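You operate a simulated robot arm through the tools that you are given. There is no shell and no other tool. Be economical: measure what you need, move in short steps, check, and stop when the job is done.

You are at the controls of a simulated robot arm. One attempt, no reset.

Task
Take the black nut and put it on top of the blue tin.
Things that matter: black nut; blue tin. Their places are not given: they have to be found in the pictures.

It is judged by the outcome, as a careful person would: the job done as asked, and still so three seconds after it is handed in. It fails if anything else is knocked over, pushed out of place, dropped, spilled or broken.

Robot
A 7-joint arm with a two-finger parallel gripper, fixed in place. Base frame: the origin is at the foot of the arm, x ahead of it, y to its left, z up; the work surface is at about z = 0. Readings come in mm, degrees, newtons and seconds.
With the tool pointing down near the work surface it reaches from about 220 to 580 mm from the base axis. Its first joint turns from -66.0 to 66.0 degrees. Payload 2.5 kg.
Tool frame: the origin (TCP) lies between the finger pads and is the grasp point; the fingertips stand 23 mm ahead of it; z points along the fingers, y is the line along which they close. The gripper opens to 94 mm. The fingers are 38 mm wide and 10 mm thick; the gripper's body (54 by 96 mm) begins 39 mm behind the TCP.
Orientation is told as [roll, pitch, yaw] about the base's x, y, z axes, in that order, counted from this pose: with the fingers straight down and closing along the base's y, the tool's x points along the base's -x, its y along +y and its z along -z.

Tools
- The arm moves only by the tool drive_tool. Its arguments are lists of equal length, an entry for each row: "delta_pos": the shift along the base's x, y, z in units of 20 mm (1.0 is 20 mm), a list of three; "turn": the turn, a rotation vector about the base's x, y, z in units of 4 degrees (1.0 is 4 degrees), a list of three; "grip": the finger opening in mm, from 0 to 94. In form: {"delta_pos": [[dx, dy, dz], ...], "turn": [[rx, ry, rz], ...], "grip": [grip, ...]}. A call has 1 to 12 rows; each row shifts and turns the commanded pose from where the row before left it. A call with a number of a shift or a turn outside -1 to 1 is refused whole. A row lasts 0.2 s, in which the tool goes at most 50 mm and 8.6 degrees; a call with a longer step from one row to the next is refused whole, and so is a gripper value outside its range. Where a pose cannot be reached the arm comes as near as it can. A force on the tool above 40 N (or 10 N above the force at the start of the call, whichever is more), or a blocked arm, ends the call early, and 0.2 s more pass. Each finger travels about 108 mm/s and halts on what it meets, pressing with about 45 N; the grip force reading is that of the motor and also rises with nothing between the fingers. The clock runs only during rows and for 0.2 s after the last one: add rows that do not move to give the fingers time. It gives the time, the measured TCP pose, the force on the tool (base axes), the opening and the grip force at its end, in the units of the frame above (readings bear some noise).
- Cameras (640 x 400 px; columns grow to the right, rows downward): "scene" is fixed at [100.3, -392.1, 567.9]; the picture's right is [0.93, -0.38, 0.00], its down [-0.15, -0.37, -0.92] and it looks along [0.35, 0.85, -0.40] (base axes); focal length 369 px, centre (320, 200). "wrist" rides on the gripper at [-39, 0, -44] in the tool frame; the picture's right is [0.00, -1.00, 0.00], its down [0.97, 0.00, -0.24] and it looks along [0.24, 0.00, 0.97] (tool axes); focal length 218 px, centre (320, 200).
- snapshot(camera): a new picture of that camera. It takes no simulated time.
- measure_at(camera, pixels): for up to 12 pixels [column, row] of the newest picture of that camera ("zoom" is the newest enlarged one), the place [x, y, z] in the base frame of the surface seen there, good to about 2 mm, but the place of the scene camera against the robot may be out by one fixed shift of up to 12 mm in any direction. It takes no simulated time.
- zoom(camera, box): a new picture of the part [left, top, right, bottom] of that camera's present view, enlarged. It takes no simulated time.
- close_job(): hands the job in; it is judged then, once.

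Go step by step. Measure first, check grasps and placings, and put right what went wrong. The budget is 60 turns and 20 pictures, counting those below and the enlarged ones. Unless the task says otherwise, let go and move clear before handing in, and close with one line.

The tools are called after "Call:" by a JSON object that holds its "name" and its "arguments". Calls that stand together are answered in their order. drive_tool: Moves the arm, as the interface text tells. Its arguments: {"type":"object","properties":{"delta_pos":{"type":"array","items":{"type":"array","items":{"type":"number"}}},"turn":{"type":"array","items":{"type":"array","items":{"type":"number"}}},"grip":{"type":"array","items":{"type":"number"}}},"required":["delta_pos","turn","grip"]} The other tools are called the same way: snapshot (camera) takes a picture; measure_at (camera, pixels) gives the place of the surface under pixels of a picture; zoom (camera, box) takes an enlarged picture of a part of a camera's view; close_job () hands the job in.

At the start:

```text
time: 0.0
position: [315.9, 287.4, 349.0]
ee_rot: [0.0, 0.0, 0.0]
ft_force: [0.8, 0.0, -0.7]
opening: 94.1
grasp_force: 0.0
```

scene: 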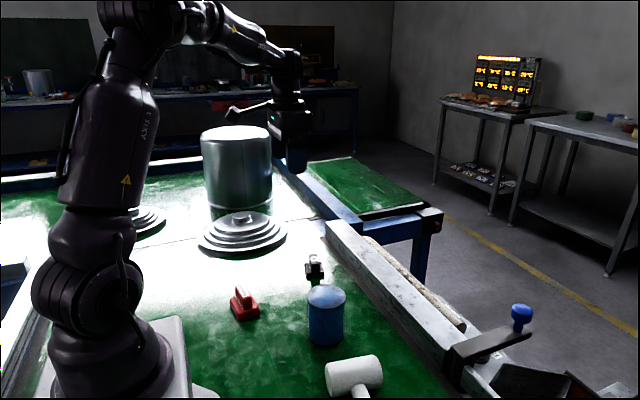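
wrist: 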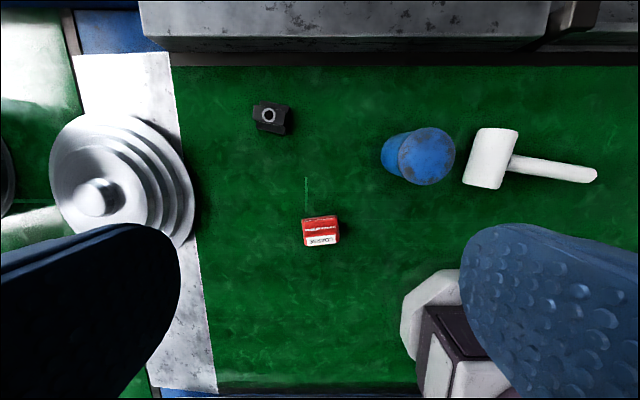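

The wrist view shows the black nut near (270,117) and the blue tin with its top near (427,156). I'll enlarge both and measure them.

Call:
{"name": "zoom", "arguments": {"camera": "wrist", "box": [230, 80, 310, 150]}}

Call:
{"name": "zoom", "arguments": {"camera": "scene", "box": [270, 240, 390, 360]}}

Call:
{"name": "measure_at", "arguments": {"camera": "wrist", "pixels": [[269, 107], [280, 116], [268, 116], [258, 127], [285, 131], [255, 107], [427, 156], [400, 156], [453, 156], [427, 130], [427, 183], [240, 117]]}}

Call:
{"name": "measure_at", "arguments": {"camera": "scene", "pixels": [[314, 258], [308, 275], [320, 275], [314, 268], [326, 295], [326, 288], [326, 303], [310, 295], [342, 295]]}}

```text
5.71 times, centred on (270, 115) of wrist
```

zoom: 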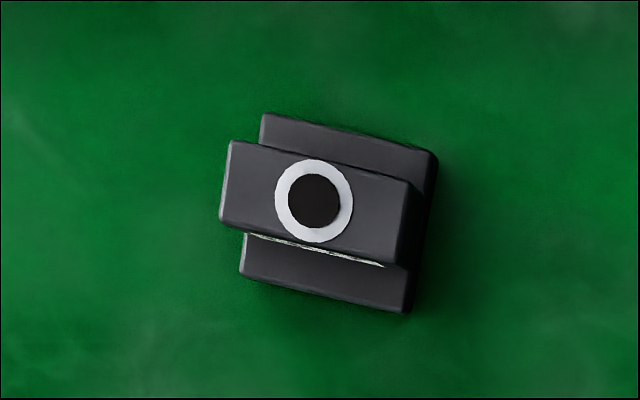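

```text
3.33 times, centred on (330, 300) of scene
```

zoom: 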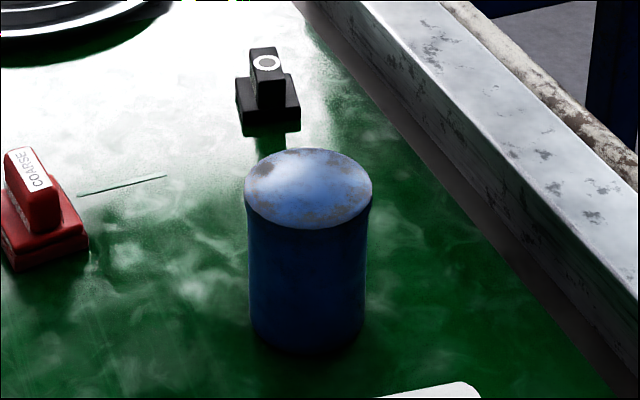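

```text
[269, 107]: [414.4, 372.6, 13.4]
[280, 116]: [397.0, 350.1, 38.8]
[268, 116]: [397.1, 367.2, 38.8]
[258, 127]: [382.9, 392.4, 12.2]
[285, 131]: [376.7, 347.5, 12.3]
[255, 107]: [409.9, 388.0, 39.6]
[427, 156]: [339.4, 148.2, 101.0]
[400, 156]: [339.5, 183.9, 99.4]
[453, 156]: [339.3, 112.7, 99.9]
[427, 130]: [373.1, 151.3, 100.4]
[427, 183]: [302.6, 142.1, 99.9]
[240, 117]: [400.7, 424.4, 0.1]
```

```text
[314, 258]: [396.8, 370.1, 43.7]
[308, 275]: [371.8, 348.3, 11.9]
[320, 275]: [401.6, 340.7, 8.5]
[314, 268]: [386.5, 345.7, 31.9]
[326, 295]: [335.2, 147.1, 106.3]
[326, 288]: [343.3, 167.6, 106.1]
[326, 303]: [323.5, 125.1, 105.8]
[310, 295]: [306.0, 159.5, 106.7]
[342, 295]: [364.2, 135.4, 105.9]
```

The black T-nut's base is about 12 mm high and its block top is at z≈39. It is centred near (397,366) with its long axis turned about 13° from y. The tin's top is centred at about (339,148), z≈100. I'll move above the nut with a −12.7° yaw and look again.

Call:
{"name": "drive_tool", "arguments": {"delta_pos": [[0.408, 0.392, -0.95], [0.408, 0.392, -0.95], [0.408, 0.392, -0.95], [0.408, 0.392, -0.95], [0.408, 0.392, -0.95], [0.408, 0.392, -0.95], [0.408, 0.392, -0.95], [0.408, 0.392, -0.95], [0.408, 0.392, -0.95], [0.408, 0.392, -0.95], [0, 0, 0]], "turn": [[0, 0, -0.318], [0, 0, -0.318], [0, 0, -0.318], [0, 0, -0.318], [0, 0, -0.318], [0, 0, -0.318], [0, 0, -0.318], [0, 0, -0.318], [0, 0, -0.318], [0, 0, -0.318], [0, 0, 0]], "grip": [94, 94, 94, 94, 94, 94, 94, 94, 94, 94, 94]}}

Call:
{"name": "snapshot", "arguments": {"camera": "wrist"}}

```text
time: 2.4
position: [397.2, 367.0, 159.4]
ee_rot: [0.0, 0.0, -12.6]
ft_force: [-0.3, -0.1, -0.2]
opening: 94.1
grasp_force: 0.0
```

```text
15 pictures are left
```

wrist: 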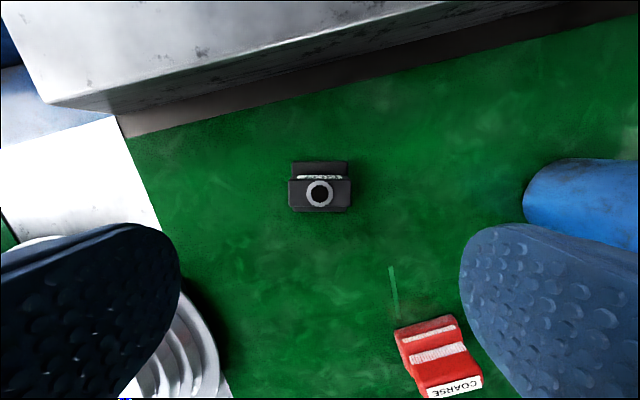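

The nut, at (320,190), now sits square to the gripper. I'll measure its edges and the rail nearby.

Call:
{"name": "measure_at", "arguments": {"camera": "wrist", "pixels": [[292, 195], [348, 195], [320, 183], [320, 206], [294, 168], [346, 168], [320, 164], [200, 100], [250, 60], [300, 90], [180, 300], [200, 320]]}}

```text
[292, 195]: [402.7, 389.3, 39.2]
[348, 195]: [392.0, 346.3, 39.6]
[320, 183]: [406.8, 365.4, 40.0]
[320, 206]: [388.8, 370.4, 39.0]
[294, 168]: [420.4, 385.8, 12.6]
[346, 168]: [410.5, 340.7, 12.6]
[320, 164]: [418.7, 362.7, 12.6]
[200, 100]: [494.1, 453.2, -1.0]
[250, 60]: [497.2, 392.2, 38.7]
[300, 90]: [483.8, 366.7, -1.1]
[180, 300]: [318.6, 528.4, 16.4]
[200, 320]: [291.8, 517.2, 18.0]
```

The nut is centred at (397,368), right under the TCP, and about 45 mm long along the closing line. I'll go down to z≈30, clear of the table.

Call:
{"name": "drive_tool", "arguments": {"delta_pos": [[0, 0, -0.8], [0, 0, -0.8], [0, 0, -0.8], [0, 0, -0.8], [0, 0, -0.8], [0, 0, -0.8], [0, 0, -0.8], [0, 0, -0.5], [0, 0, -0.37], [0, 0, 0]], "turn": [[0, 0, 0], [0, 0, 0], [0, 0, 0], [0, 0, 0], [0, 0, 0], [0, 0, 0], [0, 0, 0], [0, 0, 0], [0, 0, 0], [0, 0, 0]], "grip": [94, 94, 94, 94, 94, 94, 94, 94, 94, 94]}}

```text
time: 4.6
position: [398.7, 366.8, 29.7]
ee_rot: [0.0, 0.0, -12.7]
ft_force: [0.5, -0.4, -0.7]
opening: 93.8
grasp_force: 0.0
```

The arm is in place at z≈30 with no contact. I'll close gradually.

Call:
{"name": "drive_tool", "arguments": {"delta_pos": [[0, 0, 0], [0, 0, 0], [0, 0, 0], [0, 0, 0], [0, 0, 0], [0, 0, 0]], "turn": [[0, 0, 0], [0, 0, 0], [0, 0, 0], [0, 0, 0], [0, 0, 0], [0, 0, 0]], "grip": [75, 60, 50, 40, 35, 35]}}

```text
time: 6.0
position: [396.7, 366.5, 30.0]
ee_rot: [0.0, 0.0, -12.7]
ft_force: [-0.6, -0.9, 0.0]
opening: 50.1
grasp_force: 44.6
```

The fingers halted at 50 mm with 45 N, so the nut is held. I'll lift it slowly to z≈160 and look.

Call:
{"name": "drive_tool", "arguments": {"delta_pos": [[0, 0, 0.2], [0, 0, 0.4], [0, 0, 0.6], [0, 0, 0.7], [0, 0, 0.8], [0, 0, 0.8], [0, 0, 0.8], [0, 0, 0.8], [0, 0, 0.8], [0, 0, 0.6], [0, 0, 0.4], [0, 0, 0]], "turn": [[0, 0, 0], [0, 0, 0], [0, 0, 0], [0, 0, 0], [0, 0, 0], [0, 0, 0], [0, 0, 0], [0, 0, 0], [0, 0, 0], [0, 0, 0], [0, 0, 0], [0, 0, 0]], "grip": [35, 35, 35, 35, 35, 35, 35, 35, 35, 35, 35, 35]}}

Call:
{"name": "snapshot", "arguments": {"camera": "wrist"}}

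Call:
{"name": "zoom", "arguments": {"camera": "scene", "box": [240, 150, 400, 350]}}

```text
time: 8.6
position: [397.0, 364.9, 167.8]
ee_rot: [0.0, 0.1, -12.8]
ft_force: [0.0, 0.5, -4.1]
opening: 49.8
grasp_force: 44.9
```

```text
14 pictures are left
```

wrist: 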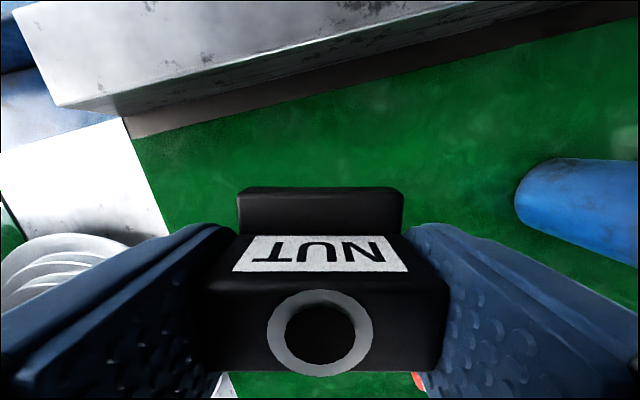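

```text
2.00 times, centred on (320, 250) of scene
```

zoom: 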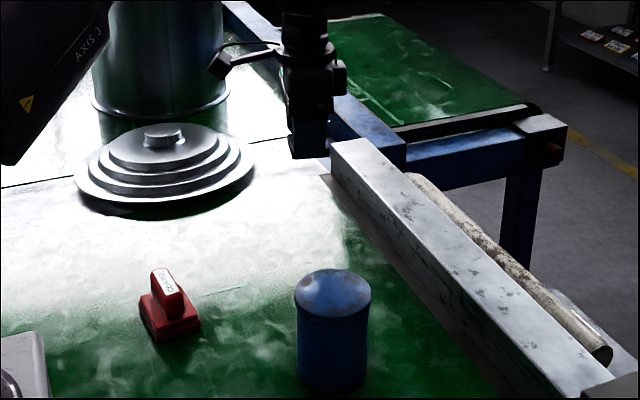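

The nut is held, about 0.4 kg, with its "NUT" label showing. I'll check whether it is level and how far below the TCP its bottom sits.

Call:
{"name": "measure_at", "arguments": {"camera": "wrist", "pixels": [[225, 290], [430, 290], [225, 360], [430, 360], [320, 282], [320, 368], [245, 193], [395, 193], [320, 190], [320, 225], [260, 225], [385, 225]]}}

```text
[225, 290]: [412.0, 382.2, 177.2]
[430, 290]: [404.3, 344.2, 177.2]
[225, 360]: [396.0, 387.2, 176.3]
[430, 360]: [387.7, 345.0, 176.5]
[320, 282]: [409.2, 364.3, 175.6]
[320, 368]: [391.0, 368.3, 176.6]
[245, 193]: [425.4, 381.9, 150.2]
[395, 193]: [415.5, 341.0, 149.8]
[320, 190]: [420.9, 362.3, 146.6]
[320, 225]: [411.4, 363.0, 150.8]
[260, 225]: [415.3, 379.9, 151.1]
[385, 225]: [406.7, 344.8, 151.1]
```

The nut is level and its bottom is about 30 mm below the TCP, so it should touch the tin at TCP z≈130. I'll carry it over to above the tin at (338,148).

Call:
{"name": "drive_tool", "arguments": {"delta_pos": [[-0.08, -0.3, 0.1], [-0.16, -0.6, 0.1], [-0.23, -0.85, 0], [-0.272, -1, 0], [-0.272, -1, 0], [-0.272, -1, 0], [-0.272, -1, 0], [-0.272, -1, 0], [-0.272, -1, 0], [-0.272, -1, 0], [-0.23, -0.85, 0], [-0.16, -0.6, 0]], "turn": [[0, 0, 0], [0, 0, 0], [0, 0, 0], [0, 0, 0], [0, 0, 0], [0, 0, 0], [0, 0, 0], [0, 0, 0], [0, 0, 0], [0, 0, 0], [0, 0, 0], [0, 0, 0]], "grip": [35, 35, 35, 35, 35, 35, 35, 35, 35, 35, 35, 35]}}

Call:
{"name": "drive_tool", "arguments": {"delta_pos": [[-0.15, -0.5, 0], [0, 0, 0], [0, 0, 0]], "turn": [[0, 0, 0], [0, 0, 0], [0, 0, 0]], "grip": [35, 35, 35]}}

Call:
{"name": "snapshot", "arguments": {"camera": "wrist"}}

Call:
{"name": "zoom", "arguments": {"camera": "scene", "box": [240, 220, 400, 360]}}

```text
time: 11.2
position: [341.3, 161.7, 171.3]
ee_rot: [0.1, 0.0, -12.6]
ft_force: [0.6, 1.1, -3.5]
opening: 49.9
grasp_force: 45.0
```

```text
time: 12.0
position: [337.8, 151.1, 172.7]
ee_rot: [0.1, 0.0, -12.7]
ft_force: [0.1, 0.0, -4.6]
opening: 49.9
grasp_force: 45.1
```

```text
12 pictures are left
```

wrist: 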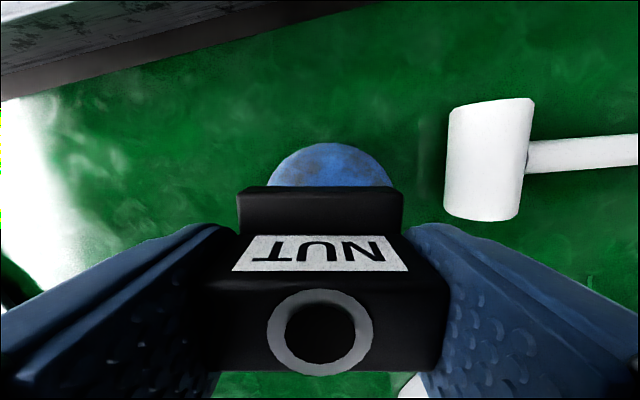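

```text
2.86 times, centred on (320, 290) of scene
```

zoom: 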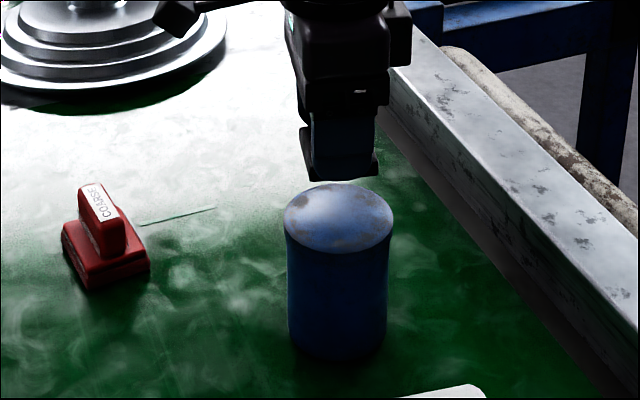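

The tin shows behind the nut, with its far edge near (330,145). I'll measure that edge to confirm the centre.

Call:
{"name": "measure_at", "arguments": {"camera": "wrist", "pixels": [[330, 146], [272, 182], [390, 182], [330, 165], [300, 152], [360, 151]]}}

```text
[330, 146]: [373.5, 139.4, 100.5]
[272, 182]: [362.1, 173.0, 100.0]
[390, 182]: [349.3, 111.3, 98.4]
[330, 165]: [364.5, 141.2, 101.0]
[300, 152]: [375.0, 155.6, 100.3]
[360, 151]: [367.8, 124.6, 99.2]
```

The edge points fit a tin centred at (338,148) with radius about 37 mm and top z≈100. I'll correct 3 mm in y and go down to just above contact.

Call:
{"name": "drive_tool", "arguments": {"delta_pos": [[-0.04, -0.17, -0.3], [0, 0, -0.4], [0, 0, -0.4], [0, 0, -0.4], [0, 0, -0.3], [0, 0, -0.15], [0, 0, 0], [0, 0, 0]], "turn": [[0, 0, 0], [0, 0, 0], [0, 0, 0], [0, 0, 0], [0, 0, 0], [0, 0, 0], [0, 0, 0], [0, 0, 0]], "grip": [35, 35, 35, 35, 35, 35, 35, 35]}}

```text
time: 13.8
position: [339.1, 150.0, 131.4]
ee_rot: [0.0, 0.0, -12.7]
ft_force: [0.7, -0.2, -3.1]
opening: 49.8
grasp_force: 45.1
```

There is no contact yet at z≈131. I'll lower in 1 mm steps until the force shows it.

Call:
{"name": "drive_tool", "arguments": {"delta_pos": [[0, 0, -0.05], [0, 0, 0]], "turn": [[0, 0, 0], [0, 0, 0]], "grip": [35, 35]}}

Call:
{"name": "drive_tool", "arguments": {"delta_pos": [[0, 0, -0.04], [0, 0, 0]], "turn": [[0, 0, 0], [0, 0, 0]], "grip": [35, 35]}}

```text
time: 14.4
position: [338.4, 148.3, 131.5]
ee_rot: [-0.1, 0.0, -12.6]
ft_force: [0.7, 0.9, -4.4]
opening: 49.9
grasp_force: 45.0
```

```text
time: 15.0
position: [338.0, 148.1, 131.8]
ee_rot: [0.0, 0.0, -12.8]
ft_force: [0.3, 0.0, -4.7]
opening: 49.5
grasp_force: 44.9
```

Still only the nut's own weight (−4.7 N) shows, so I'll keep lowering in small steps.

Call:
{"name": "drive_tool", "arguments": {"delta_pos": [[0, 0, -0.05], [0, 0, 0]], "turn": [[0, 0, 0], [0, 0, 0]], "grip": [35, 35]}}

Call:
{"name": "zoom", "arguments": {"camera": "scene", "box": [280, 240, 370, 310]}}

```text
time: 15.6
position: [337.7, 149.2, 129.9]
ee_rot: [-0.1, 0.0, -12.7]
ft_force: [0.3, -0.1, -3.0]
opening: 49.8
grasp_force: 44.8
```

```text
5.71 times, centred on (325, 275) of scene
```

zoom: 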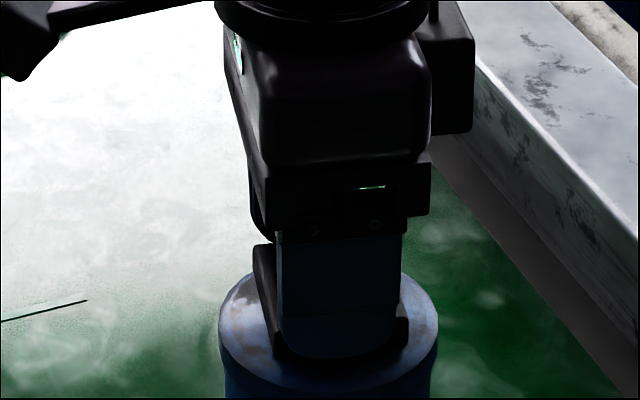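

The nut is over the tin and well centred, and contact is close. I'll continue in small steps.

Call:
{"name": "drive_tool", "arguments": {"delta_pos": [[0, 0, -0.04], [0, 0, 0]], "turn": [[0, 0, 0], [0, 0, 0]], "grip": [35, 35]}}

Call:
{"name": "drive_tool", "arguments": {"delta_pos": [[0, 0, -0.04], [0, 0, 0]], "turn": [[0, 0, 0], [0, 0, 0]], "grip": [35, 35]}}

```text
time: 16.2
position: [339.6, 148.7, 130.5]
ee_rot: [0.0, 0.0, -12.5]
ft_force: [-3.3, -0.6, 6.4]
opening: 49.8
grasp_force: 44.7
```

```text
time: 16.8
position: [339.0, 149.1, 129.0]
ee_rot: [0.2, -0.1, -12.6]
ft_force: [-6.9, -1.1, 30.4]
opening: 49.8
grasp_force: 44.9
```

Contact: the force rose to +30 N. I'll ease up 0.7 mm and open slowly.

Call:
{"name": "drive_tool", "arguments": {"delta_pos": [[0, 0, -0.0], [0, 0, 0.035], [0, 0, 0]], "turn": [[0, 0, 0], [0, 0, 0], [0, 0, 0]], "grip": [35, 35, 35]}}

Call:
{"name": "drive_tool", "arguments": {"delta_pos": [[0, 0, 0], [0, 0, 0], [0, 0, 0], [0, 0, 0], [0, 0, 0], [0, 0, 0], [0, 0, 0]], "turn": [[0, 0, 0], [0, 0, 0], [0, 0, 0], [0, 0, 0], [0, 0, 0], [0, 0, 0], [0, 0, 0]], "grip": [48, 51, 55, 62, 72, 80, 80]}}

Call:
{"name": "snapshot", "arguments": {"camera": "wrist"}}

```text
time: 17.6
position: [338.8, 149.4, 129.6]
ee_rot: [0.2, -0.1, -12.8]
ft_force: [-2.8, -0.1, 28.4]
opening: 50.0
grasp_force: 45.0
```

```text
time: 19.2
position: [338.2, 147.9, 129.4]
ee_rot: [0.0, 0.0, -12.8]
ft_force: [-0.3, -0.6, 0.6]
opening: 79.9
grasp_force: 0.1
```

```text
9 pictures are left
```

wrist: 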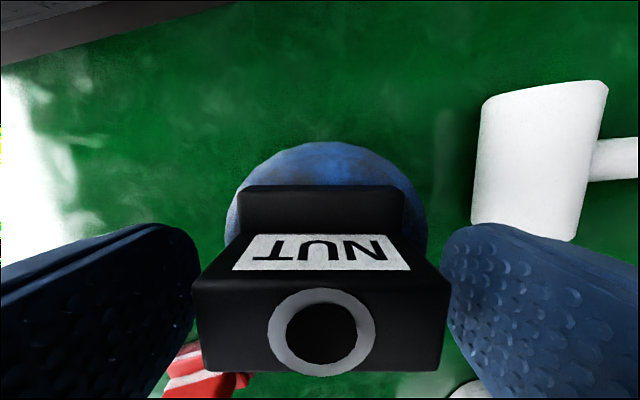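

The nut stands free on the tin, with both fingers clear. I'll go straight up and check.

Call:
{"name": "drive_tool", "arguments": {"delta_pos": [[0, 0, 0.3], [0, 0, 0.6], [0, 0, 0.9], [0, 0, 1], [0, 0, 1], [0, 0, 1], [0, 0, 1], [0, 0, 1], [0, 0, 0.5], [0, 0, 0]], "turn": [[0, 0, 0], [0, 0, 0], [0, 0, 0], [0, 0, 0], [0, 0, 0], [0, 0, 0], [0, 0, 0], [0, 0, 0], [0, 0, 0], [0, 0, 0]], "grip": [80, 80, 80, 80, 80, 80, 80, 80, 80, 80]}}

Call:
{"name": "snapshot", "arguments": {"camera": "wrist"}}

Call:
{"name": "snapshot", "arguments": {"camera": "scene"}}

```text
time: 21.4
position: [338.5, 147.7, 275.8]
ee_rot: [0.0, -0.1, -12.7]
ft_force: [-0.6, -0.7, -0.1]
opening: 80.0
grasp_force: 0.1
```

```text
8 pictures are left
```

wrist: 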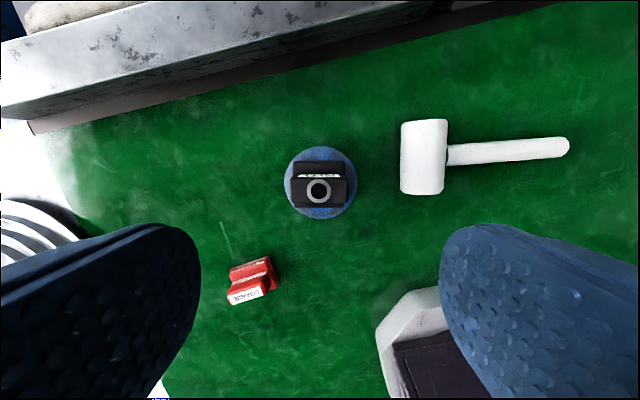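

```text
7 pictures are left
```

scene: 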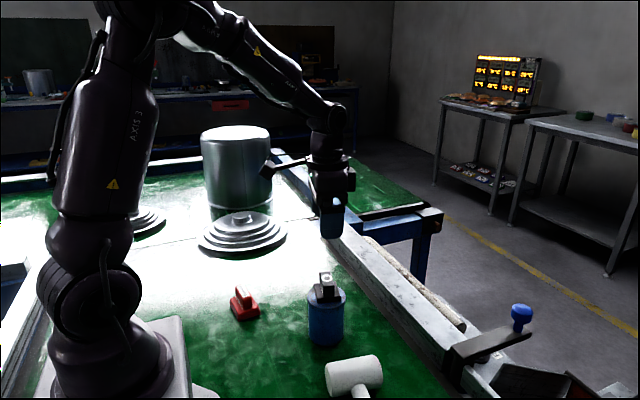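

The nut sits upright and centred on the tin in both the wrist view (320,185) and the scene view (326,288). Nothing else has moved and the gripper is well clear, so I'm handing in.

Call:
{"name": "close_job", "arguments": {}}

```text
The job is handed in.
```

The black nut is standing on top of the blue tin, released and centred, and nothing else was disturbed.
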